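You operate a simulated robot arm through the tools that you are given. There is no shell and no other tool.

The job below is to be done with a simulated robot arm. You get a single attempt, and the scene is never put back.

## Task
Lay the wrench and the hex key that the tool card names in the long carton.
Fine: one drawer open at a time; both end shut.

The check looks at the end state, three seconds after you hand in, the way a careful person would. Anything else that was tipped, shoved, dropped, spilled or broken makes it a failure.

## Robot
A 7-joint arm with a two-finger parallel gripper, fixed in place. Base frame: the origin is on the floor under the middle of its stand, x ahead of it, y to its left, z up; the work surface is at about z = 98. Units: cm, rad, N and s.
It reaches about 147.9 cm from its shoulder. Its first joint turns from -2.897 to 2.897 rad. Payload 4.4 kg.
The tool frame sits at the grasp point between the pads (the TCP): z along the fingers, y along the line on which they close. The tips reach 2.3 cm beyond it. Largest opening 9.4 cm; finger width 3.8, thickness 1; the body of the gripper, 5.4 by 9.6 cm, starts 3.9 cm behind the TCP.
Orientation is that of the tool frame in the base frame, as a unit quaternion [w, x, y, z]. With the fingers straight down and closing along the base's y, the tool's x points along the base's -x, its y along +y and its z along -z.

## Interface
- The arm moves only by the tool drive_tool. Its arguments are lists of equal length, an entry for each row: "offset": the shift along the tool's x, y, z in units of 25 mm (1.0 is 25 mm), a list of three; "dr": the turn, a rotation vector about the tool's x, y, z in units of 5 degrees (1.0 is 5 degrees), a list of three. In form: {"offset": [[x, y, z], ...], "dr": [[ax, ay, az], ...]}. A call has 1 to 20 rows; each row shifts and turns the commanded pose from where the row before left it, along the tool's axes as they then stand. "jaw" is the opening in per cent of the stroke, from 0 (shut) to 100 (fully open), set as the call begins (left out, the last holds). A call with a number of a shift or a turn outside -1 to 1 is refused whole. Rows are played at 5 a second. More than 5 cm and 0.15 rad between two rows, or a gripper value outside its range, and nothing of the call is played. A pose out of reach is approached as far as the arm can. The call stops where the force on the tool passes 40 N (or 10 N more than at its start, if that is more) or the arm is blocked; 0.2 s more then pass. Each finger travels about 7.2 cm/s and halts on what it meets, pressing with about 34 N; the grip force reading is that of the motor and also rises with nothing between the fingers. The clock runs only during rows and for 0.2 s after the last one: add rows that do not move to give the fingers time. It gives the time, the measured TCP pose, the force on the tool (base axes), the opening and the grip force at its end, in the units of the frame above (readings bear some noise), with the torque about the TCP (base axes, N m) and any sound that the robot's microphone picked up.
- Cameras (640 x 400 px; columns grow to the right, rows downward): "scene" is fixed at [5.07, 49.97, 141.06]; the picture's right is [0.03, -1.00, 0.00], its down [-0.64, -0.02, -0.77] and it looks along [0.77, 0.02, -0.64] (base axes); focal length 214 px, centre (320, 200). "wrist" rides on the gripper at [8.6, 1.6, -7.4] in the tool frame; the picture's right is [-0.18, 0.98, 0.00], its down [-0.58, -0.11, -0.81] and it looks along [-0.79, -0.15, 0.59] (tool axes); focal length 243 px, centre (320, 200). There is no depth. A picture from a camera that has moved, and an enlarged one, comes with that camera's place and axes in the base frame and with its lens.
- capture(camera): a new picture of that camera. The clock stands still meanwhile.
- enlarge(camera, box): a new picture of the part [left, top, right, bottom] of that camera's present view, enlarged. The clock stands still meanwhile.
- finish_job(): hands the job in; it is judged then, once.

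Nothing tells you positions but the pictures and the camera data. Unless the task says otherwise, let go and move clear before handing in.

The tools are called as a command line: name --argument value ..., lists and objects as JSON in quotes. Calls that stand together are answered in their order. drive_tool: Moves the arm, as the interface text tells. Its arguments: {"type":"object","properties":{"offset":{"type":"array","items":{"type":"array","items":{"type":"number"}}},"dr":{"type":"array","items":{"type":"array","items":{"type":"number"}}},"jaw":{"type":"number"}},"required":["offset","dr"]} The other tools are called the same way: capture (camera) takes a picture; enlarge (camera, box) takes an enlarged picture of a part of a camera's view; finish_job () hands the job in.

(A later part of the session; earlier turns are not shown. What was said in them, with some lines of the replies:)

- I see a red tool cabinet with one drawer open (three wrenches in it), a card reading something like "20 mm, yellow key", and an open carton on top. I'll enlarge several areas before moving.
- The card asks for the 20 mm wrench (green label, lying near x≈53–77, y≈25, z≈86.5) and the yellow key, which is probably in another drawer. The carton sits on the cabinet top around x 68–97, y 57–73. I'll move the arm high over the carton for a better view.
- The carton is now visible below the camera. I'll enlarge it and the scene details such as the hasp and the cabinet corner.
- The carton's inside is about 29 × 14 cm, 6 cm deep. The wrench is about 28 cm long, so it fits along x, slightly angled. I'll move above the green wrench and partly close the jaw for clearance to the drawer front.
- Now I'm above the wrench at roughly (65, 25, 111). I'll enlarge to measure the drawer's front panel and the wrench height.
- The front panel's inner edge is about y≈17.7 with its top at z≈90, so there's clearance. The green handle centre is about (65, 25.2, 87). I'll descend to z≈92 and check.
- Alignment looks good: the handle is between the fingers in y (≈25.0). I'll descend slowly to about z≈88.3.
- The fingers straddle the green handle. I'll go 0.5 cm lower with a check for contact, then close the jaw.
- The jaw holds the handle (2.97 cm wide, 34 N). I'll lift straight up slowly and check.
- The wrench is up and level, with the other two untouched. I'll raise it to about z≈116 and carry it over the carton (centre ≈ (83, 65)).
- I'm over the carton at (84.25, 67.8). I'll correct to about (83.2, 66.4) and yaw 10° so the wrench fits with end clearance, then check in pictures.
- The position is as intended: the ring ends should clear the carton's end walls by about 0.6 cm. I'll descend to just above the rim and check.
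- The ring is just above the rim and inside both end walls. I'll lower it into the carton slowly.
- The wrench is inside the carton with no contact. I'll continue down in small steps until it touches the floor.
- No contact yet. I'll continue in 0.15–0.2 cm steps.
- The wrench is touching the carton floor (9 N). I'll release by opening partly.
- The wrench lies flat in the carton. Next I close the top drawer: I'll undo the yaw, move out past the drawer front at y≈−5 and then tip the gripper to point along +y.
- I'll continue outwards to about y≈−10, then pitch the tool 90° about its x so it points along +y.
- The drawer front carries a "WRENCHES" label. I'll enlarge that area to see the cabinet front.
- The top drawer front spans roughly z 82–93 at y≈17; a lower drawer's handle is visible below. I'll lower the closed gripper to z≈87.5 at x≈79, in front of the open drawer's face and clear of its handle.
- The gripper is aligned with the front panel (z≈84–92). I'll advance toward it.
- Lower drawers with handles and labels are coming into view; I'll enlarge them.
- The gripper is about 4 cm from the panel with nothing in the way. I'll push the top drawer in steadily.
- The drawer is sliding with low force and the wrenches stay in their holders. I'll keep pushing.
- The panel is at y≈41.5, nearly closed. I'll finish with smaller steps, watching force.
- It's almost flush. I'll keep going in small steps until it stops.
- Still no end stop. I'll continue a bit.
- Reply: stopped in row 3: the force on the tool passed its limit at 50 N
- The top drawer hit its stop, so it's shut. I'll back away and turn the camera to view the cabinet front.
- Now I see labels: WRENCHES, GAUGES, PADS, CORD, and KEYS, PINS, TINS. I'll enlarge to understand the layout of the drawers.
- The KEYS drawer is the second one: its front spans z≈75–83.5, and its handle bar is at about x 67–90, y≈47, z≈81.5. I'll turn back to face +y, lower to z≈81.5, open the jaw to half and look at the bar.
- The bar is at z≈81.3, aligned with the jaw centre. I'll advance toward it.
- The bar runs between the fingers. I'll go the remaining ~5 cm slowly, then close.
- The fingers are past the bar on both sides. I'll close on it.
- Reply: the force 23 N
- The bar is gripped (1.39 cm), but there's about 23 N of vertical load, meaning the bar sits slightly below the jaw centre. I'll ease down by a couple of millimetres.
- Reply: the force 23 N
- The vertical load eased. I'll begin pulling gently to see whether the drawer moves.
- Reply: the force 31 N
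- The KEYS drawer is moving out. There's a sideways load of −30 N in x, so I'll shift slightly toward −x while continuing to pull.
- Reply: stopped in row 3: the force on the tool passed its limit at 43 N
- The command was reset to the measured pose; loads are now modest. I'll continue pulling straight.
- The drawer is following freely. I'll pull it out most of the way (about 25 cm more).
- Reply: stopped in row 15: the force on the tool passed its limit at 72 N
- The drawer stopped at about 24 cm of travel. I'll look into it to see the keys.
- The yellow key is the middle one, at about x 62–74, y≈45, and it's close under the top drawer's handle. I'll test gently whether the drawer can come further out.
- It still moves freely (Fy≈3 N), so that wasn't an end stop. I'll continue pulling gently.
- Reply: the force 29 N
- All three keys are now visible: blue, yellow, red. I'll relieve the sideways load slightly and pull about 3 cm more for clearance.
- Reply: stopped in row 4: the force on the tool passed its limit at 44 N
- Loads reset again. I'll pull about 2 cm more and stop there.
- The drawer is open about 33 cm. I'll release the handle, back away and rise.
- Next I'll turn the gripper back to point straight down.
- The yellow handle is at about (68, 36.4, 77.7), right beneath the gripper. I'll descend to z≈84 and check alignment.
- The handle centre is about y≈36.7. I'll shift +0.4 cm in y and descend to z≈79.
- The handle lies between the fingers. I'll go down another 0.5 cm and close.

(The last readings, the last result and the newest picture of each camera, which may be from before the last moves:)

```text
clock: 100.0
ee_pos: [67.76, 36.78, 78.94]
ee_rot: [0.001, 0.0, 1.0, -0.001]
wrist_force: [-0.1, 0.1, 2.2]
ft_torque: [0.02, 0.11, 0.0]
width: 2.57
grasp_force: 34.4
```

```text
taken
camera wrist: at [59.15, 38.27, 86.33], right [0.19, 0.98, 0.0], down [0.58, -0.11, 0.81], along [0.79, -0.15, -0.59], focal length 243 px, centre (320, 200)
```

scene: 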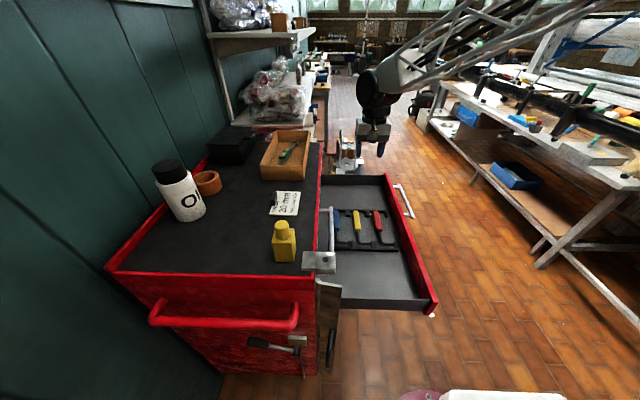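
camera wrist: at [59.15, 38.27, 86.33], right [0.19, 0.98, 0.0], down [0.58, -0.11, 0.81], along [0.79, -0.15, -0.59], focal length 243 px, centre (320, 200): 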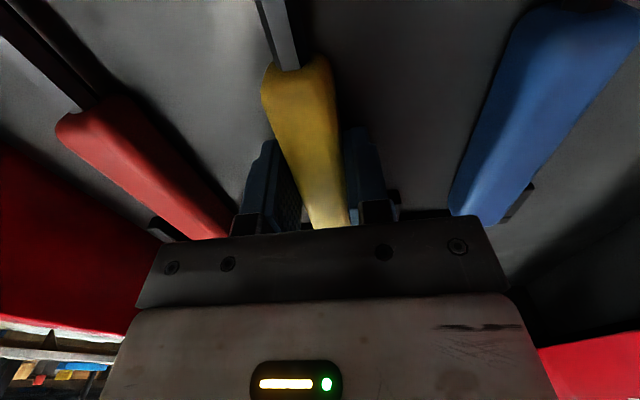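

The key is gripped (2.57 cm). I'll lift straight up slowly and check.

drive_tool --offset '[[0, 0, -0.2], [0, 0, -0.3], [0, 0, -0.4], [0, 0, -0.5], [0, 0, -0.6], [0, 0, -0.6], [0, 0, -0.6], [0, 0, 0]]' --dr '[[0, 0, 0], [0, 0, 0], [0, 0, 0], [0, 0, 0], [0, 0, 0], [0, 0, 0], [0, 0, 0], [0, 0, 0]]'

capture --camera "wrist"

enlarge --camera "scene" --box '[310, 150, 420, 270]'

```text
clock: 101.8
ee_pos: [67.68, 36.65, 86.78]
ee_rot: [0.0, 0.001, 1.0, 0.0]
wrist_force: [-0.3, 0.4, -0.8]
ft_torque: [0.0, -0.02, -0.04]
width: 2.52
grasp_force: 33.8
```

```text
taken
camera wrist: at [59.09, 38.24, 94.33], right [0.19, 0.98, 0.0], down [0.58, -0.11, 0.81], along [0.79, -0.15, -0.59], focal length 243 px, centre (320, 200)
```

wrist: 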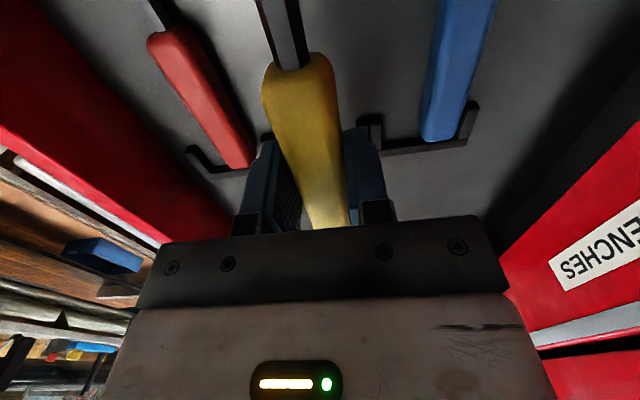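

```text
3.33 times, centred on (365, 210) of scene
camera zoom: at [5.07, 49.97, 141.06], right [0.03, -1.0, 0.0], down [-0.64, -0.02, -0.77], along [0.77, 0.02, -0.64], focal length 715 px, centre (170, 167)
```

zoom: 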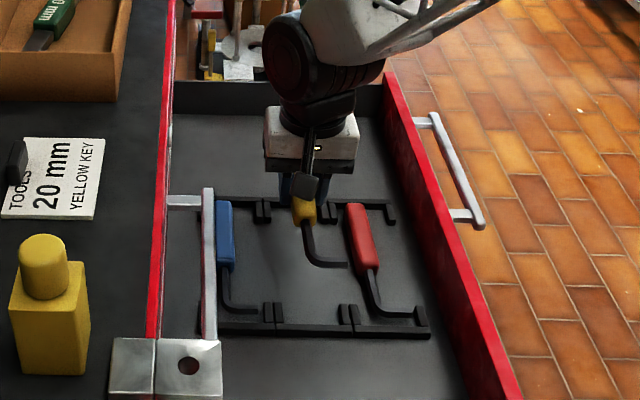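

The yellow key is out, with red and blue undisturbed. I'll raise it to z≈117 and carry it above the carton's free (−y) side at about (83, 61.4).

drive_tool --offset '[[0, 0, -0.7], [0, 0, -1], [0, 0, -1], [0, 0, -1], [0, 0, -1], [0, 0, -1], [0, 0, -1], [0, 0, -1], [0, 0, -1], [0, 0, -1], [0, 0, -1], [0, 0, -0.9], [0, 0, -0.4], [0, 0, 0]]' --dr '[[0, 0, 0], [0, 0, 0], [0, 0, 0], [0, 0, 0], [0, 0, 0], [0, 0, 0], [0, 0, 0], [0, 0, 0], [0, 0, 0], [0, 0, 0], [0, 0, 0], [0, 0, 0], [0, 0, 0], [0, 0, 0]]'

drive_tool --offset '[[-0.3, 0.5, 0], [-0.6, 0.9, 0], [-0.6, 1, 0], [-0.6, 1, 0], [-0.6, 1, 0], [-0.6, 1, 0], [-0.6, 1, 0], [-0.6, 1, 0], [-0.6, 1, 0], [-0.6, 0.9, 0], [-0.4, 0.6, 0], [0, 0, 0]]' --dr '[[0, 0, 0], [0, 0, 0], [0, 0, 0], [0, 0, 0], [0, 0, 0], [0, 0, 0], [0, 0, 0], [0, 0, 0], [0, 0, 0], [0, 0, 0], [0, 0, 0], [0, 0, 0]]'

capture --camera "wrist"

enlarge --camera "scene" --box '[220, 60, 340, 190]'

```text
clock: 104.8
ee_pos: [67.67, 36.65, 116.77]
ee_rot: [0.0, 0.0, 1.0, -0.001]
wrist_force: [-0.6, 0.2, -1.2]
ft_torque: [0.01, 0.0, 0.0]
width: 2.56
grasp_force: 33.8
```

```text
clock: 107.4
ee_pos: [83.03, 61.35, 116.75]
ee_rot: [0.0, 0.002, 1.0, 0.0]
wrist_force: [0.0, 0.7, -1.8]
ft_torque: [0.03, -0.06, 0.01]
width: 2.57
grasp_force: 34.1
```

```text
taken
camera wrist: at [74.37, 62.87, 124.17], right [0.19, 0.98, 0.0], down [0.58, -0.11, 0.81], along [0.79, -0.15, -0.59], focal length 243 px, centre (320, 200)
```

wrist: 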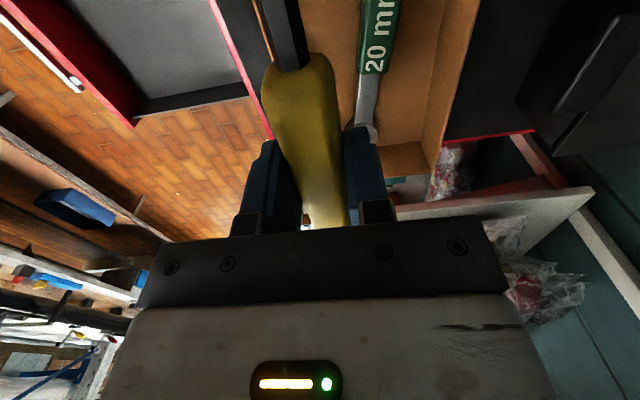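

```text
3.08 times, centred on (280, 125) of scene
camera zoom: at [5.07, 49.97, 141.06], right [0.03, -1.0, 0.0], down [-0.64, -0.02, -0.77], along [0.77, 0.02, -0.64], focal length 660 px, centre (443, 431)
```

zoom: 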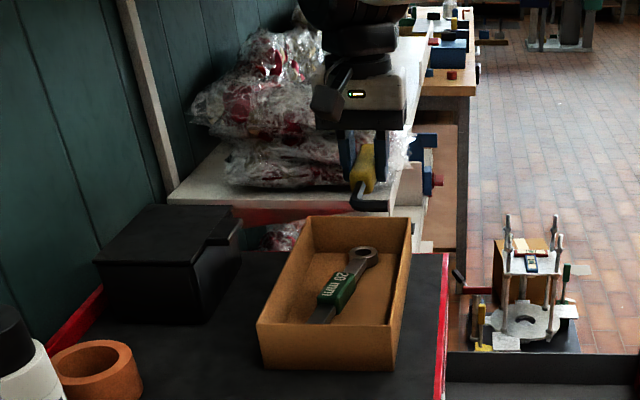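

I'm over the free side. I'll yaw 12.5° so the key lies parallel to the wrench with its short leg inside the carton, then check.

drive_tool --offset '[[0, 0, 0], [0, 0, 0], [0, 0, 0], [0, 0, 0], [0, 0, 0.5], [0, 0, 1], [0, 0, 1], [0, 0, 0.7], [0, 0, 0]]' --dr '[[0, 0, 0.7], [0, 0, 0.7], [0, 0, 0.7], [0, 0, 0.4], [0, 0, 0], [0, 0, 0], [0, 0, 0], [0, 0, 0], [0, 0, 0]]'

capture --camera "wrist"

enlarge --camera "scene" --box '[240, 100, 340, 190]'

```text
clock: 109.4
ee_pos: [83.19, 61.23, 108.8]
ee_rot: [0.0, 0.11, 0.994, 0.0]
wrist_force: [-0.2, 0.0, -2.1]
ft_torque: [-0.02, -0.01, -0.02]
width: 2.54
grasp_force: 34.1
```

```text
taken
camera wrist: at [75.19, 64.66, 116.2], right [0.39, 0.92, 0.0], down [0.54, -0.23, 0.81], along [0.74, -0.32, -0.59], focal length 243 px, centre (320, 200)
```

wrist: 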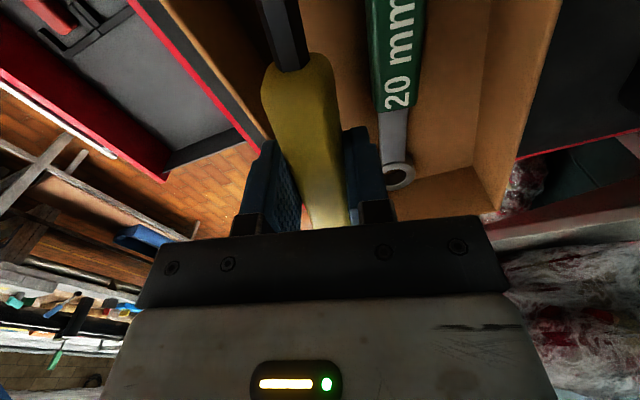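

```text
4.44 times, centred on (290, 145) of scene
camera zoom: at [5.07, 49.97, 141.06], right [0.03, -1.0, 0.0], down [-0.64, -0.02, -0.77], along [0.77, 0.02, -0.64], focal length 953 px, centre (453, 444)
```

zoom: 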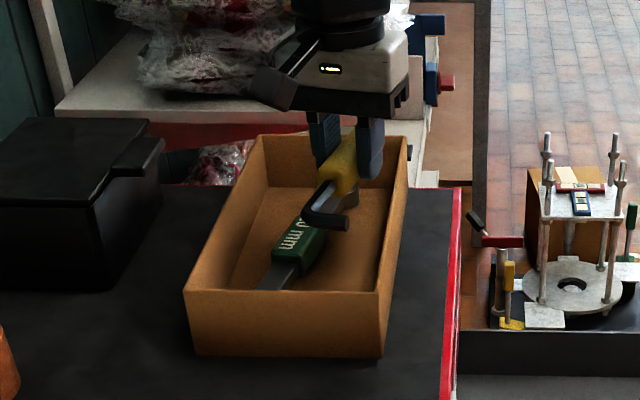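

The key fits in the free space; I'll centre it slightly (+0.35 cm in y) between the wall and wrench and lower toward the rim.

drive_tool --offset '[[0.03, 0.14, 0], [0, 0, 0.4], [0, 0, 0.5], [0, 0, 0.5], [0, 0, 0.3], [0, 0, 0]]' --dr '[[0, 0, 0], [0, 0, 0], [0, 0, 0], [0, 0, 0], [0, 0, 0], [0, 0, 0]]'

capture --camera "wrist"

enlarge --camera "scene" --box '[255, 110, 325, 190]'

```text
clock: 110.8
ee_pos: [83.03, 61.78, 104.5]
ee_rot: [0.0, 0.11, 0.994, -0.001]
wrist_force: [-0.2, 0.3, -0.6]
ft_torque: [-0.02, -0.05, 0.01]
width: 2.57
grasp_force: 33.7
```

```text
taken
camera wrist: at [75.04, 65.12, 112.03], right [0.39, 0.92, 0.0], down [0.54, -0.23, 0.81], along [0.74, -0.32, -0.59], focal length 243 px, centre (320, 200)
```

wrist: 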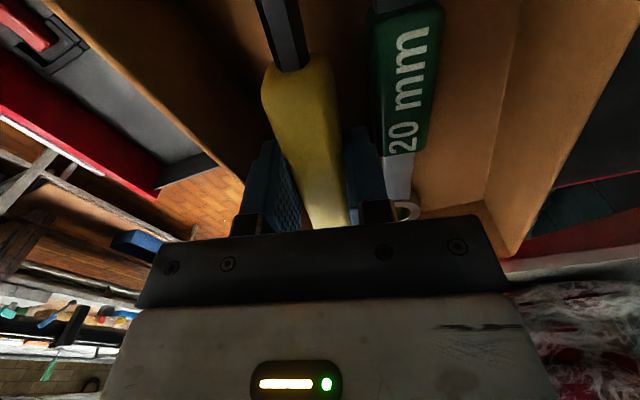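

```text
5.00 times, centred on (290, 150) of scene
camera zoom: at [5.07, 49.97, 141.06], right [0.03, -1.0, 0.0], down [-0.64, -0.02, -0.77], along [0.77, 0.02, -0.64], focal length 1072 px, centre (470, 450)
```

zoom: 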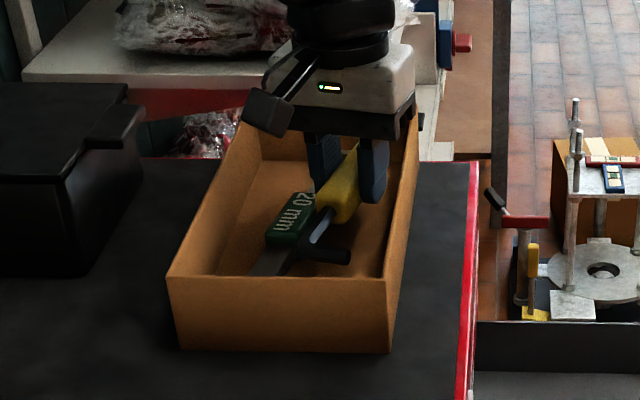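

Both fingers have about 1 cm of clearance (wall on one side, wrench on the other). I'll lower further in gentle steps.

drive_tool --offset '[[0, 0, 0.3], [0, 0, 0.3], [0, 0, 0.3], [0, 0, 0.15], [0, 0, 0]]' --dr '[[0, 0, 0], [0, 0, 0], [0, 0, 0], [0, 0, 0], [0, 0, 0]]'

enlarge --camera "scene" --box '[255, 110, 325, 190]'

capture --camera "wrist"

```text
clock: 112.0
ee_pos: [83.12, 61.65, 101.86]
ee_rot: [0.0, 0.109, 0.994, 0.0]
wrist_force: [0.2, 0.2, -1.1]
ft_torque: [0.03, -0.05, -0.02]
width: 2.56
grasp_force: 34.3
```

```text
5.00 times, centred on (290, 150) of scene
camera zoom: at [5.07, 49.97, 141.06], right [0.03, -1.0, 0.0], down [-0.64, -0.02, -0.77], along [0.77, 0.02, -0.64], focal length 1072 px, centre (470, 450)
```

zoom: 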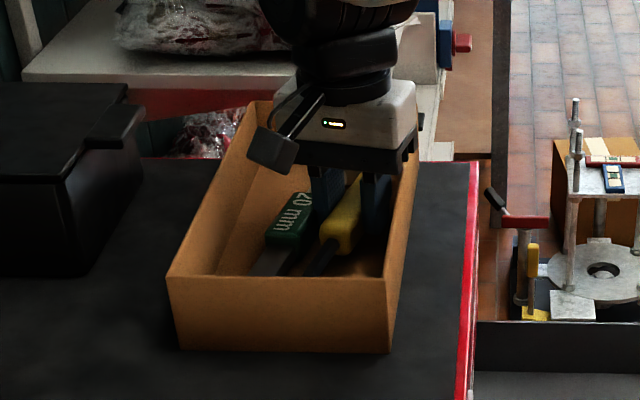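

```text
taken
camera wrist: at [75.03, 65.07, 109.37], right [0.39, 0.92, 0.0], down [0.54, -0.23, 0.81], along [0.74, -0.32, -0.59], focal length 243 px, centre (320, 200)
```

wrist: 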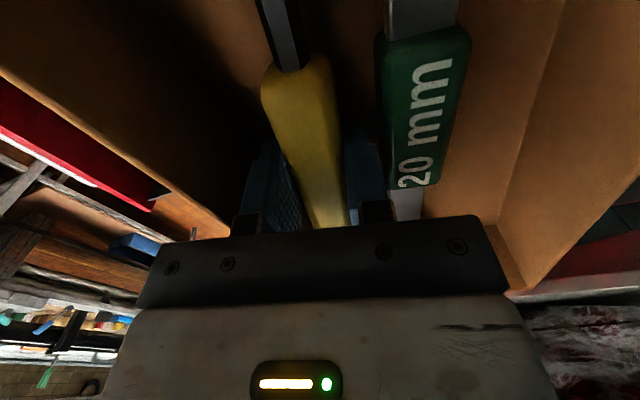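

There's no contact yet. I'll continue in ~0.2 cm steps until the key touches the floor.

drive_tool --offset '[[0, 0, 0.08], [0, 0, 0.08], [0, 0, 0]]' --dr '[[0, 0, 0], [0, 0, 0], [0, 0, 0]]'

drive_tool --offset '[[0, 0, 0.07], [0, 0, 0]]' --dr '[[0, 0, 0], [0, 0, 0]]'

```text
clock: 112.8
ee_pos: [83.08, 61.72, 101.37]
ee_rot: [0.0, 0.109, 0.994, 0.001]
wrist_force: [0.4, 0.1, -1.0]
ft_torque: [0.02, -0.04, 0.01]
width: 2.56
grasp_force: 34.0
```

```text
clock: 113.4
ee_pos: [83.01, 61.74, 101.24]
ee_rot: [0.0, 0.109, 0.994, 0.0]
wrist_force: [-0.3, 0.0, -1.2]
ft_torque: [-0.03, -0.05, 0.03]
width: 2.56
grasp_force: 33.9
```

drive_tool --offset '[[0, 0, 0.06], [0, 0, 0]]' --dr '[[0, 0, 0], [0, 0, 0]]'

drive_tool --offset '[[0, 0, 0.05], [0, 0, 0]]' --dr '[[0, 0, 0], [0, 0, 0]]'

```text
clock: 114.0
ee_pos: [83.09, 61.76, 101.29]
ee_rot: [0.0, 0.109, 0.994, 0.0]
wrist_force: [0.6, -0.1, -1.5]
ft_torque: [0.02, -0.03, -0.04]
width: 2.57
grasp_force: 33.6
```

```text
clock: 114.6
ee_pos: [83.08, 61.79, 101.1]
ee_rot: [0.0, 0.11, 0.994, -0.001]
wrist_force: [-0.4, 0.7, -1.3]
ft_torque: [-0.01, -0.05, -0.03]
width: 2.56
grasp_force: 33.7
```

Still free. A little further, in about 1 mm steps.

drive_tool --offset '[[0, 0, 0.04], [0, 0, 0]]' --dr '[[0, 0, 0], [0, 0, 0]]'

drive_tool --offset '[[0, 0, 0.04], [0, 0, 0]]' --dr '[[0, 0, 0], [0, 0, 0]]'

```text
clock: 115.2
ee_pos: [83.14, 61.67, 101.09]
ee_rot: [0.001, 0.11, 0.994, -0.001]
wrist_force: [0.2, 0.5, -0.8]
ft_torque: [0.03, -0.03, 0.02]
width: 2.58
grasp_force: 34.5
```

```text
clock: 115.8
ee_pos: [83.05, 61.71, 100.9]
ee_rot: [0.0, 0.11, 0.994, 0.0]
wrist_force: [0.2, 0.0, -0.6]
ft_torque: [0.04, -0.06, 0.04]
width: 2.58
grasp_force: 33.5
```

drive_tool --offset '[[0, 0, 0.04], [0, 0, 0]]' --dr '[[0, 0, 0], [0, 0, 0]]'

drive_tool --offset '[[0, 0, 0.04], [0, 0, 0]]' --dr '[[0, 0, 0], [0, 0, 0]]'

enlarge --camera "scene" --box '[255, 110, 325, 190]'

```text
clock: 116.4
ee_pos: [83.07, 61.76, 100.74]
ee_rot: [0.0, 0.11, 0.994, 0.0]
wrist_force: [-0.5, 0.0, -1.7]
ft_torque: [-0.02, -0.02, 0.0]
width: 2.56
grasp_force: 33.8
```

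```text
clock: 117.0
ee_pos: [83.05, 61.77, 100.75]
ee_rot: [0.0, 0.11, 0.994, 0.0]
wrist_force: [0.5, -0.9, 1.8]
ft_torque: [0.01, 0.09, 0.04]
width: 2.58
grasp_force: 34.2
```

```text
5.00 times, centred on (290, 150) of scene
camera zoom: at [5.07, 49.97, 141.06], right [0.03, -1.0, 0.0], down [-0.64, -0.02, -0.77], along [0.77, 0.02, -0.64], focal length 1072 px, centre (470, 450)
```

zoom: 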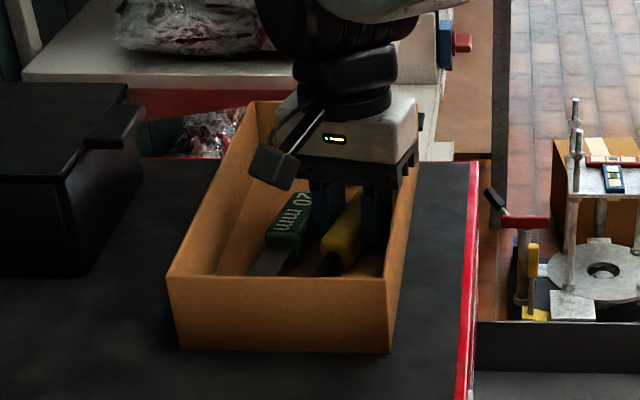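

The key has just touched the floor. I'll open only slightly (to ~3.7 cm) and rise straight up.

drive_tool --offset '[[0, 0, 0], [0, 0, 0], [0, 0, 0], [0, 0, 0]]' --dr '[[0, 0, 0], [0, 0, 0], [0, 0, 0], [0, 0, 0]]' --jaw 39

drive_tool --offset '[[0, 0, -0.2], [0, 0, -0.4], [0, 0, -0.6], [0, 0, -0.8], [0, 0, -1], [0, 0, -1], [0, 0, -1], [0, 0, -1], [0, 0, -0.5], [0, 0, 0]]' --dr '[[0, 0, 0], [0, 0, 0], [0, 0, 0], [0, 0, 0], [0, 0, 0], [0, 0, 0], [0, 0, 0], [0, 0, 0], [0, 0, 0], [0, 0, 0]]'

capture --camera "wrist"

enlarge --camera "scene" --box '[255, 110, 325, 190]'

```text
clock: 118.0
ee_pos: [83.0, 61.64, 100.64]
ee_rot: [0.001, 0.109, 0.994, 0.0]
wrist_force: [-1.0, -0.8, -0.4]
ft_torque: [0.01, -0.04, 0.0]
width: 3.66
grasp_force: 0.1
```

```text
clock: 120.2
ee_pos: [83.23, 61.67, 117.1]
ee_rot: [0.0, 0.11, 0.994, 0.0]
wrist_force: [-0.3, -0.6, -0.3]
ft_torque: [-0.01, 0.0, 0.02]
width: 3.67
grasp_force: 0.0
```

```text
taken
camera wrist: at [75.18, 65.07, 124.53], right [0.39, 0.92, 0.0], down [0.54, -0.23, 0.81], along [0.74, -0.32, -0.59], focal length 243 px, centre (320, 200)
```

wrist: 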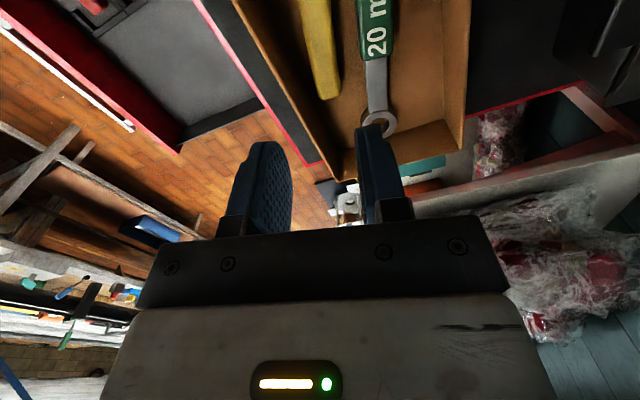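

```text
5.00 times, centred on (290, 150) of scene
camera zoom: at [5.07, 49.97, 141.06], right [0.03, -1.0, 0.0], down [-0.64, -0.02, -0.77], along [0.77, 0.02, -0.64], focal length 1072 px, centre (470, 450)
```

zoom: 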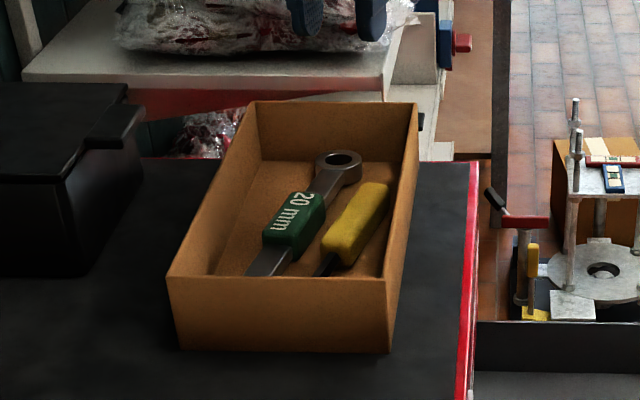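

Both tools lie in the carton. Now I close the KEYS drawer: I'll undo the yaw, close the jaw and move out past the drawer's front.

drive_tool --offset '[[0, 0, -0.2], [0, 0, -0.2], [0, 0, -0.2], [0, -0.8, 0], [0.06, -1, 0], [0.06, -1, 0], [0.06, -1, 0], [0.06, -1, 0], [0.06, -1, 0], [0.06, -1, 0], [0.06, -1, 0], [0.06, -1, 0], [0.06, -1, 0], [0.06, -1, 0], [0.06, -1, 0], [0.06, -1, 0], [0.06, -1, 0], [0.06, -1, 0], [0.06, -1, 0], [0.06, -1, 0]]' --dr '[[0, 0, -0.9], [0, 0, -0.9], [0, 0, -0.7], [0, 0, 0], [0, 0, 0], [0, 0, 0], [0, 0, 0], [0, 0, 0], [0, 0, 0], [0, 0, 0], [0, 0, 0], [0, 0, 0], [0, 0, 0], [0, 0, 0], [0, 0, 0], [0, 0, 0], [0, 0, 0], [0, 0, 0], [0, 0, 0], [0, 0, 0]]' --jaw 0

drive_tool --offset '[[0.06, -1, 0], [0.06, -1, 0], [0.06, -1, 0], [0.06, -1, 0], [0.06, -1, 0], [0.06, -1, 0], [0.06, -1, 0], [0.06, -1, 0], [0.06, -1, 0], [0.06, -1, 0], [0.06, -1, 0], [0, -0.6, 0], [0, 0, 0]]' --dr '[[0, 0, 0], [0, 0, 0], [0, 0, 0], [0, 0, 0], [0, 0, 0], [0, 0, 0], [0, 0, 0], [0, 0, 0], [0, 0, 0], [0, 0, 0], [0, 0, 0], [0, 0, 0], [0, 0, 0]]'

drive_tool --offset '[[0, 0, 0], [0, 0, 0], [0, 0, 0], [0, 0, 0], [0, 0, 0], [0, 0, 0], [0, 0, 0], [0, 0, 0], [0, 0, 0], [0, 0, 0], [0, 0, 0], [0, 0, 0], [0, 0, 0], [0, 0, 0], [0, 0, 0], [0, 0, 0], [0, 0, 0], [0, 0, 0], [0, 0, 0]]' --dr '[[-1, 0, 0], [-1, 0, 0], [-1, 0, 0], [-1, 0, 0], [-1, 0, 0], [-1, 0, 0], [-1, 0, 0], [-1, 0, 0], [-1, 0, 0], [-1, 0, 0], [-1, 0, 0], [-1, 0, 0], [-1, 0, 0], [-1, 0, 0], [-1, 0, 0], [-1, 0, 0], [-1, 0, 0], [-1, 0, 0], [0, 0, 0]]'

capture --camera "wrist"

capture --camera "scene"

```text
clock: 124.4
ee_pos: [80.65, 19.73, 118.28]
ee_rot: [0.0, 0.0, 1.0, 0.0]
wrist_force: [0.9, -0.7, 0.3]
ft_torque: [0.02, 0.0, -0.01]
width: 0.0
grasp_force: 33.4
```

```text
clock: 127.2
ee_pos: [78.68, -9.32, 118.3]
ee_rot: [0.0, 0.002, 1.0, -0.001]
wrist_force: [0.2, 0.1, 0.5]
ft_torque: [0.0, 0.01, 0.01]
width: 0.02
grasp_force: 33.8
```

```text
clock: 131.2
ee_pos: [78.89, -9.3, 118.46]
ee_rot: [0.001, 0.001, 0.707, 0.707]
wrist_force: [0.2, -0.2, 0.6]
ft_torque: [0.0, 0.0, 0.02]
width: 0.0
grasp_force: 33.8
```

```text
taken
camera wrist: at [70.27, -16.79, 120.12], right [0.18, 0.0, 0.98], down [0.58, -0.81, -0.11], along [0.79, 0.59, -0.15], focal length 243 px, centre (320, 200)
```

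wrist: 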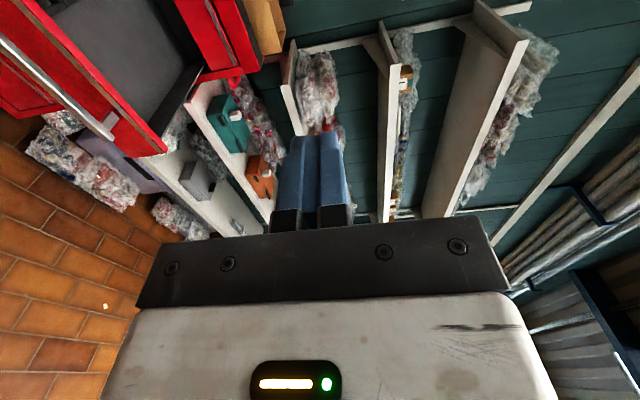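

```text
taken
```

scene: 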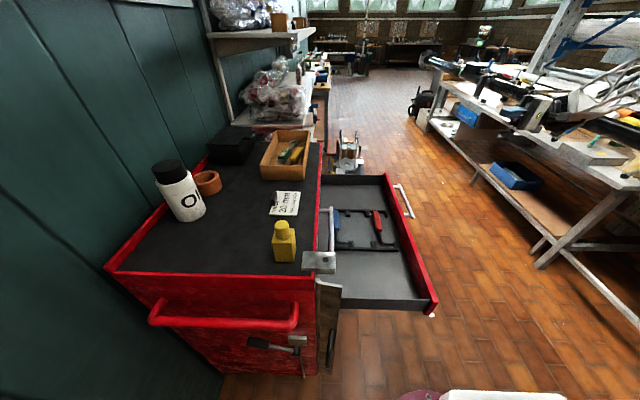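

I'm clear in front of the open drawer. I'll lower to z≈81.3, level with the handle bar.

drive_tool --offset '[[0, -1, 0], [0, -1, 0], [0, -1, 0], [0, -1, 0], [0, -1, 0], [0, -1, 0], [0, -1, 0], [0, -1, 0], [0, -1, 0], [0, -1, 0], [0, -1, 0], [0, -1, 0], [0, -1, 0], [0, -1, 0], [0, -0.85, 0], [0, 0, 0]]' --dr '[[0, 0, 0], [0, 0, 0], [0, 0, 0], [0, 0, 0], [0, 0, 0], [0, 0, 0], [0, 0, 0], [0, 0, 0], [0, 0, 0], [0, 0, 0], [0, 0, 0], [0, 0, 0], [0, 0, 0], [0, 0, 0], [0, 0, 0], [0, 0, 0]]'

drive_tool --offset '[[0, 0, 0.5], [0, 0, 1], [0, 0, 1], [0, 0, 1], [0, 0, 1], [0, 0, 0.8], [0, 0, 0.6], [0, 0, 0.4], [0, 0, 0]]' --dr '[[0, 0, 0], [0, 0, 0], [0, 0, 0], [0, 0, 0], [0, 0, 0], [0, 0, 0], [0, 0, 0], [0, 0, 0], [0, 0, 0]]'

capture --camera "wrist"

enlarge --camera "scene" --box '[340, 160, 460, 280]'

```text
clock: 134.6
ee_pos: [78.96, -9.05, 81.49]
ee_rot: [0.001, 0.001, 0.708, 0.706]
wrist_force: [0.7, -0.2, 0.2]
ft_torque: [0.02, -0.03, 0.02]
width: 0.0
grasp_force: 33.7
```

```text
clock: 136.6
ee_pos: [78.86, 6.48, 81.29]
ee_rot: [0.001, 0.001, 0.707, 0.707]
wrist_force: [0.2, 0.7, 0.5]
ft_torque: [-0.01, -0.03, 0.01]
width: 0.0
grasp_force: 34.0
```

```text
taken
camera wrist: at [70.28, -1.08, 82.98], right [0.18, 0.0, 0.98], down [0.58, -0.81, -0.11], along [0.79, 0.59, -0.15], focal length 243 px, centre (320, 200)
```

wrist: 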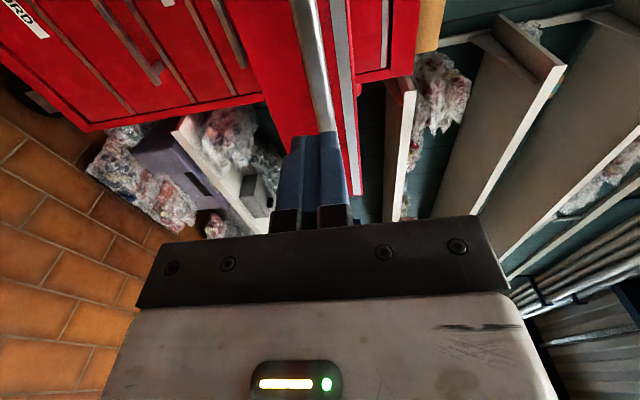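

```text
3.33 times, centred on (400, 220) of scene
camera zoom: at [5.07, 49.97, 141.06], right [0.03, -1.0, 0.0], down [-0.64, -0.02, -0.77], along [0.77, 0.02, -0.64], focal length 715 px, centre (53, 133)
```

zoom: 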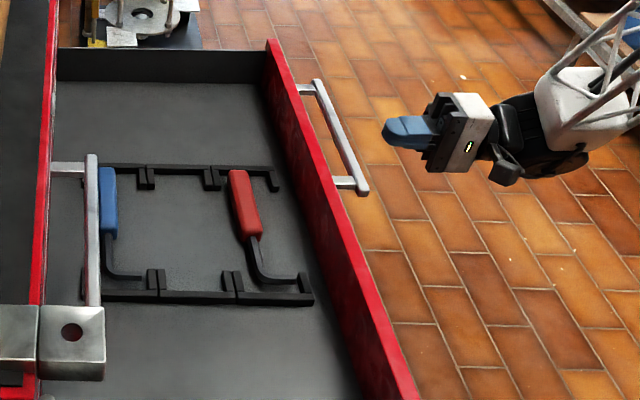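

The closed fingertips are aligned with the bar. I'll push it in.

drive_tool --offset '[[0, 0, 0.4], [0, 0, 0.4], [0, 0, 0.4], [0, 0, 0.4], [0, 0, 0.4], [0, 0, 0.4], [0, 0, 0.4], [0, 0, 0.4]]' --dr '[[0, 0, 0], [0, 0, 0], [0, 0, 0], [0, 0, 0], [0, 0, 0], [0, 0, 0], [0, 0, 0], [0, 0, 0]]'

capture --camera "wrist"

enlarge --camera "scene" --box '[320, 160, 440, 280]'

```text
clock: 138.4
ee_pos: [78.91, 14.48, 81.32]
ee_rot: [0.0, 0.0, 0.707, 0.707]
wrist_force: [-0.6, -2.8, 0.9]
ft_torque: [0.06, -0.03, 0.06]
width: 0.03
grasp_force: 33.6
```

```text
taken
camera wrist: at [70.26, 6.9, 82.96], right [0.18, 0.0, 0.98], down [0.58, -0.81, -0.11], along [0.79, 0.59, -0.15], focal length 243 px, centre (320, 200)
```

wrist: 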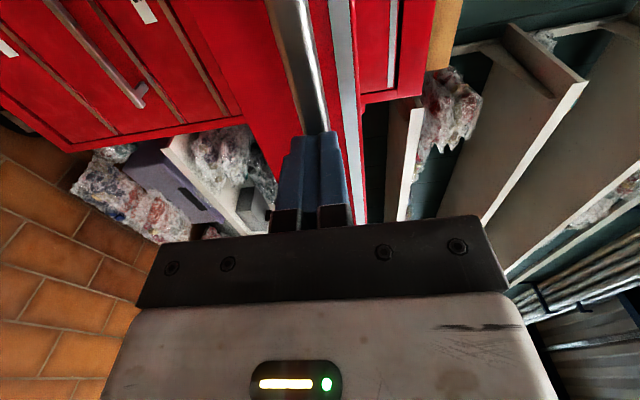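

```text
3.33 times, centred on (380, 220) of scene
camera zoom: at [5.07, 49.97, 141.06], right [0.03, -1.0, 0.0], down [-0.64, -0.02, -0.77], along [0.77, 0.02, -0.64], focal length 715 px, centre (120, 133)
```

zoom: 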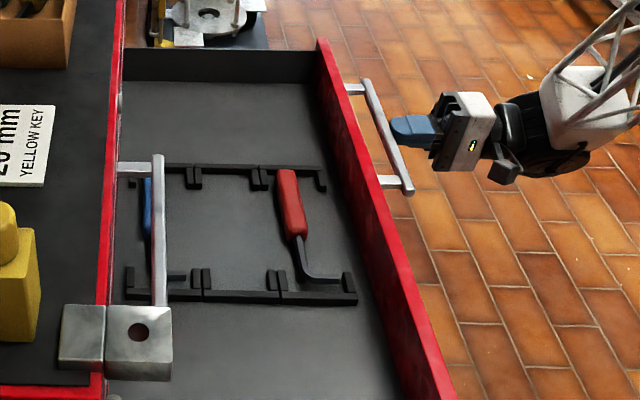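

Contact made and the drawer is moving in with about 3 N. I'll keep pushing.

drive_tool --offset '[[0, 0, 0.4], [0, 0, 0.45], [0, 0, 0.45], [0, 0, 0.45], [0, 0, 0.45], [0, 0, 0.45], [0, 0, 0.45], [0, 0, 0.45], [0, 0, 0.45], [0, 0, 0.45], [0, 0, 0.45], [0, 0, 0.45], [0, 0, 0.45], [0, 0, 0.45], [0, 0, 0.45], [0, 0, 0.45], [0, 0, 0.45], [0, 0, 0.45], [0, 0, 0.4], [0, 0, 0.3]]' --dr '[[0, 0, 0], [0, 0, 0], [0, 0, 0], [0, 0, 0], [0, 0, 0], [0, 0, 0], [0, 0, 0], [0, 0, 0], [0, 0, 0], [0, 0, 0], [0, 0, 0], [0, 0, 0], [0, 0, 0], [0, 0, 0], [0, 0, 0], [0, 0, 0], [0, 0, 0], [0, 0, 0], [0, 0, 0], [0, 0, 0]]'

capture --camera "wrist"

capture --camera "scene"

```text
clock: 142.6
ee_pos: [79.06, 36.17, 81.16]
ee_rot: [0.001, 0.001, 0.707, 0.708]
wrist_force: [-0.8, -3.2, 0.6]
ft_torque: [0.02, 0.02, 0.05]
width: 0.0
grasp_force: 34.1
```

```text
taken
camera wrist: at [70.35, 28.67, 82.79], right [0.18, 0.0, 0.98], down [0.58, -0.81, -0.11], along [0.79, 0.59, -0.15], focal length 243 px, centre (320, 200)
```

wrist: 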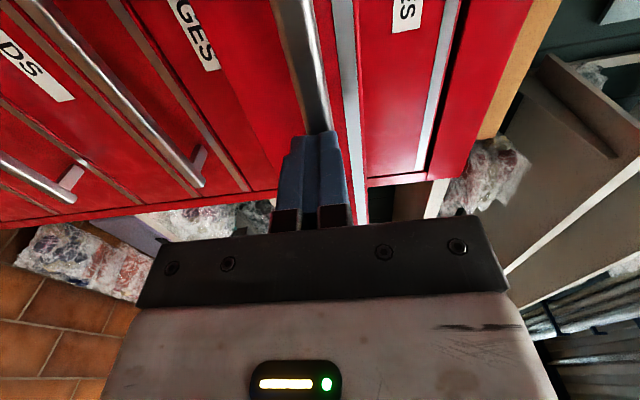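

```text
taken
```

scene: 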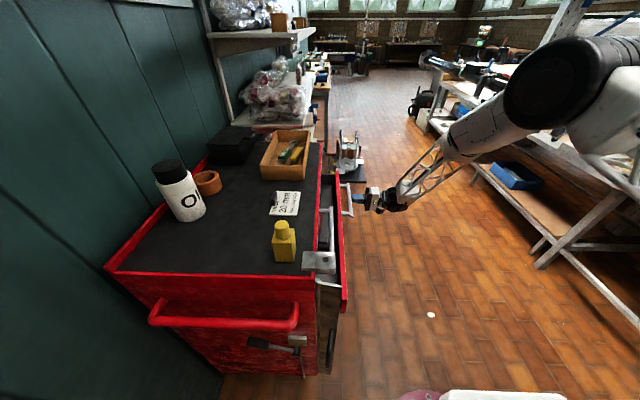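

Nearly closed. I'll finish with smaller steps until it stops.

drive_tool --offset '[[0, 0, 0.3], [0, 0, 0.3], [0, 0, 0.3], [0, 0, 0.3], [0, 0, 0.3], [0, 0, 0.25], [0, 0, 0.25], [0, 0, 0.2], [0, 0, 0.2], [0, 0, 0.15], [0, 0, 0.15], [0, 0, 0.15]]' --dr '[[0, 0, 0], [0, 0, 0], [0, 0, 0], [0, 0, 0], [0, 0, 0], [0, 0, 0], [0, 0, 0], [0, 0, 0], [0, 0, 0], [0, 0, 0], [0, 0, 0], [0, 0, 0]]'

capture --camera "wrist"

```text
clock: 145.2
ee_pos: [78.99, 43.43, 81.28]
ee_rot: [0.001, 0.0, 0.707, 0.707]
wrist_force: [-1.4, -1.8, 0.7]
ft_torque: [0.03, 0.03, 0.08]
width: 0.01
grasp_force: 34.1
```

```text
taken
camera wrist: at [70.41, 35.88, 82.96], right [0.18, 0.0, 0.98], down [0.58, -0.81, -0.11], along [0.79, 0.59, -0.15], focal length 243 px, centre (320, 200)
```

wrist: 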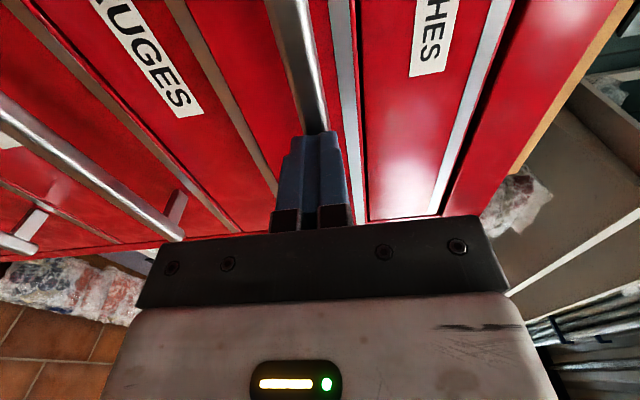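

drive_tool --offset '[[0, 0, 0.12], [0, 0, 0.12], [0, 0, 0.12], [0, 0, 0.12], [0, 0, 0.12], [0, 0, 0.12], [0, 0, 0.12]]' --dr '[[0, 0, 0], [0, 0, 0], [0, 0, 0], [0, 0, 0], [0, 0, 0], [0, 0, 0], [0, 0, 0]]'

capture --camera "wrist"

```text
clock: 146.5
ee_pos: [79.23, 44.78, 81.39]
ee_rot: [0.002, 0.001, 0.706, 0.708]
wrist_force: [-4.0, -13.3, 3.5]
ft_torque: [0.09, 0.05, 0.34]
width: 0.0
grasp_force: 34.3
stopped in row 6: the force on the tool passed its limit at 53 N (the readings are from after the stop); the commanded pose is now the measured one
```

```text
taken
camera wrist: at [70.51, 37.23, 83.07], right [0.18, 0.0, 0.98], down [0.58, -0.81, -0.11], along [0.8, 0.59, -0.15], focal length 243 px, centre (320, 200)
```

wrist: 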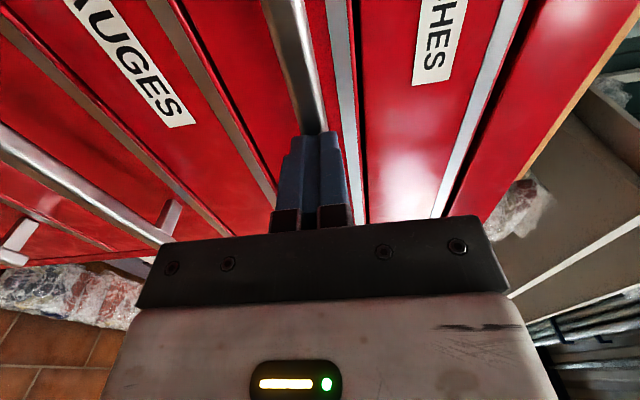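

The KEYS drawer hit its stop and looks flush. I'll back off and view the cabinet front and everything else.

drive_tool --offset '[[0, 0, -0.4], [0, 0, -1], [0, 0, -1], [0, 0, -1], [0, 0, -1], [0, 0, -1], [0, 0, -1], [0, 0, -1], [0, 0, -1], [0, 0, -1], [0, 0, -1], [0, 0, -1], [0, 0, -1], [0, 0, -1], [0, 0, -1], [0, 0, -1], [0, 0, -1], [0, 0, 0]]' --dr '[[0, 0, 0], [0, 0, 0], [0, 0, 0], [0, 0, 0], [0, 0, 0], [0, 0, 0], [0, 0, 0], [0, 0, 0], [0, 0, 0], [0, 0, 0], [0, 0, 0], [0, 0, 0], [0, 0, 0], [0, 0, 0], [0, 0, 0], [0, 0, 0], [0, 0, 0], [0, 0, 0]]'

drive_tool --offset '[[0, 0.7, 0], [0, 0.7, 0], [0, 0.7, 0], [0, 0.7, 0], [0, 0.7, 0], [0, 0.7, 0], [0, 0.7, 0], [0, 0, 0]]' --dr '[[0, 1, 0], [0, 1, 0], [0, 1, 0], [0, 1, 0], [0, 1, 0], [0, 1, 0], [0, 1, 0], [0, 0, 0]]'

capture --camera "wrist"

capture --camera "scene"

enlarge --camera "wrist" --box '[100, 0, 400, 190]'

enlarge --camera "scene" --box '[240, 110, 360, 290]'

```text
clock: 150.3
ee_pos: [79.03, 3.69, 81.42]
ee_rot: [0.002, 0.001, 0.707, 0.707]
wrist_force: [-0.6, -0.6, 1.0]
ft_torque: [0.0, 0.02, -0.02]
width: 0.0
grasp_force: 34.3
```

```text
clock: 152.1
ee_pos: [79.09, 3.76, 93.9]
ee_rot: [-0.212, -0.211, 0.675, 0.675]
wrist_force: [1.0, 0.1, 0.6]
ft_torque: [0.03, -0.02, 0.01]
width: 0.0
grasp_force: 34.0
```

```text
taken
camera wrist: at [76.18, -7.4, 95.54], right [0.15, 0.1, 0.98], down [0.94, -0.33, -0.11], along [0.31, 0.94, -0.15], focal length 243 px, centre (320, 200)
```

wrist: 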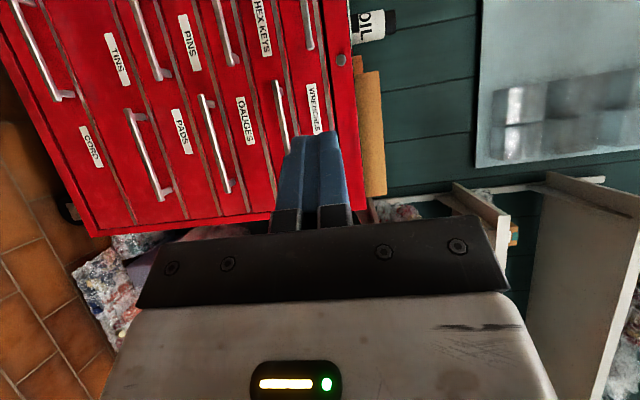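

```text
taken
```

scene: 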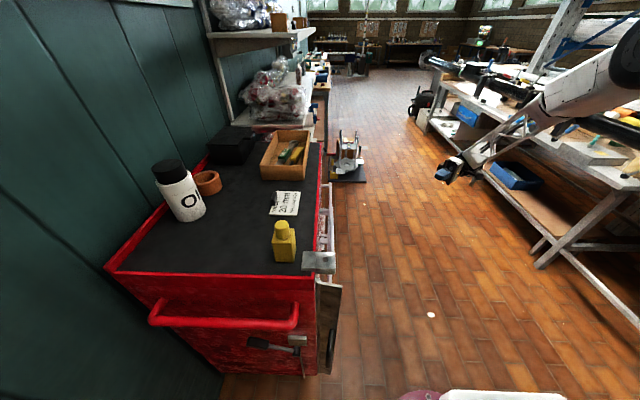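

```text
2.11 times, centred on (250, 95) of wrist
camera zoom: at [76.18, -7.4, 95.54], right [0.15, 0.1, 0.98], down [0.94, -0.33, -0.11], along [0.31, 0.94, -0.15], focal length 511 px, centre (467, 421)
```

zoom: 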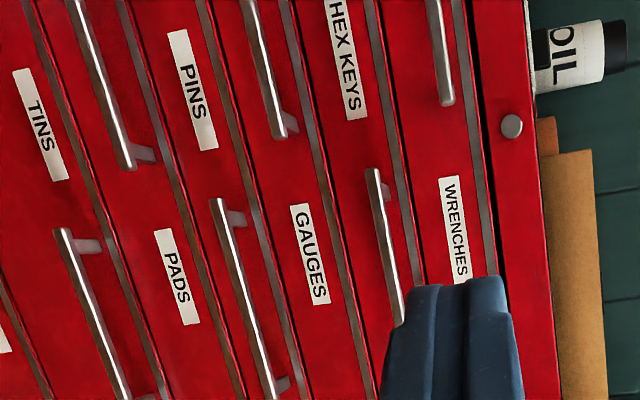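

```text
2.22 times, centred on (300, 200) of scene
camera zoom: at [5.07, 49.97, 141.06], right [0.03, -1.0, 0.0], down [-0.64, -0.02, -0.77], along [0.77, 0.02, -0.64], focal length 477 px, centre (364, 200)
```

zoom: 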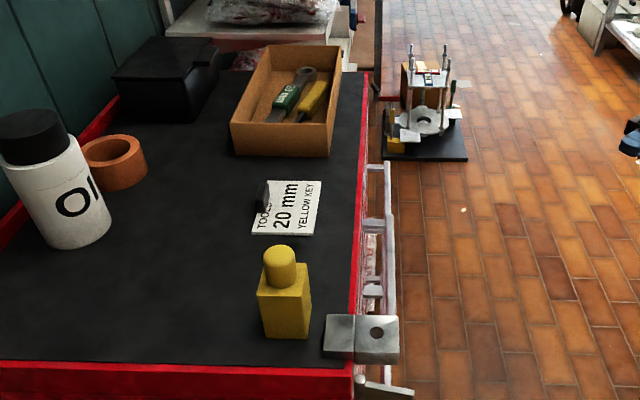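

Both HEX KEYS and WRENCHES fronts look flush. I'll compare with the same zoom I took before opening the keys drawer to be sure nothing bounced.

enlarge --camera "scene" --box '[290, 140, 410, 300]'

enlarge --camera "scene" --box '[300, 170, 360, 240]'

enlarge --camera "scene" --box '[255, 110, 325, 190]'

enlarge --camera "wrist" --box '[230, 0, 370, 140]'

```text
2.50 times, centred on (350, 220) of scene
camera zoom: at [5.07, 49.97, 141.06], right [0.03, -1.0, 0.0], down [-0.64, -0.02, -0.77], along [0.77, 0.02, -0.64], focal length 536 px, centre (245, 150)
```

zoom: 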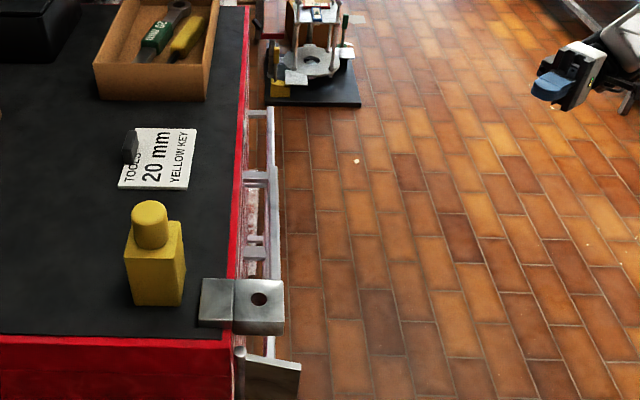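

```text
5.71 times, centred on (330, 205) of scene
camera zoom: at [5.07, 49.97, 141.06], right [0.03, -1.0, 0.0], down [-0.64, -0.02, -0.77], along [0.77, 0.02, -0.64], focal length 1226 px, centre (263, 171)
```

zoom: 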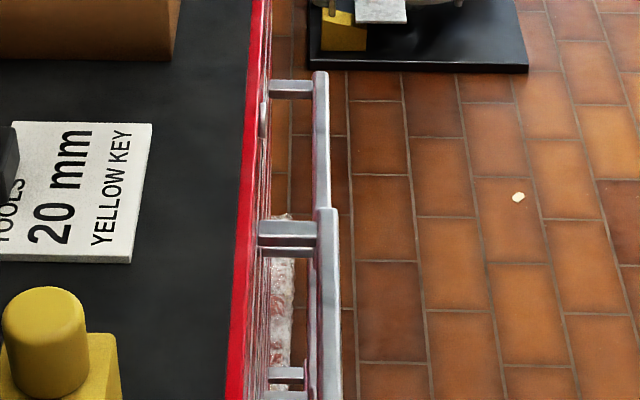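

```text
5.00 times, centred on (290, 150) of scene
camera zoom: at [5.07, 49.97, 141.06], right [0.03, -1.0, 0.0], down [-0.64, -0.02, -0.77], along [0.77, 0.02, -0.64], focal length 1072 px, centre (470, 450)
```

zoom: 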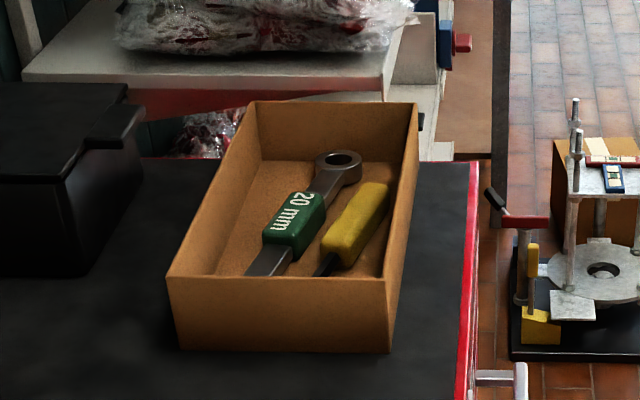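

```text
2.86 times, centred on (300, 70) of wrist
camera zoom: at [76.18, -7.4, 95.54], right [0.15, 0.1, 0.98], down [0.94, -0.33, -0.11], along [0.31, 0.94, -0.15], focal length 693 px, centre (377, 571)
```

zoom: 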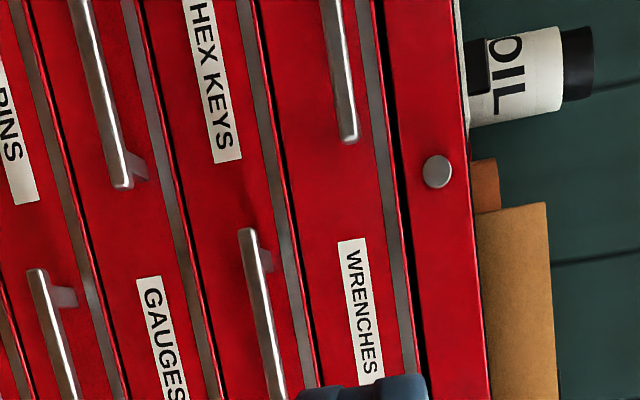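

The handles sit exactly where they did before opening, so both drawers are shut. The 20 mm wrench and yellow key lie in the carton, nothing else has moved, and the arm is clear and empty. I'm handing in now.

finish_job

```text
The job is handed in.
```

The 20 mm wrench and the yellow hex key named on the card are both lying in the long carton, and I've handed the job in.

- **Drawers:** I shut the wrench drawer before opening the hex key drawer. Both were pushed in until they hit their stops, and their handles line up with where they sat before.
- **Force stops:** The arm halted on its force limit three times while I pulled the hex key drawer open. The highest reading was 72 N. Each time the drawer still slid freely afterwards, and I don't know what caused the peaks.
- **Everything else:** In the last pictures the other wrenches, the other keys and the items on the cabinet top looked undisturbed. The arm ended empty and well clear of the cabinet.
- **Not fully seen:** The carton's near wall hides the key's short leg from the fixed camera. Nothing shows above the rim, so I take it to be inside.
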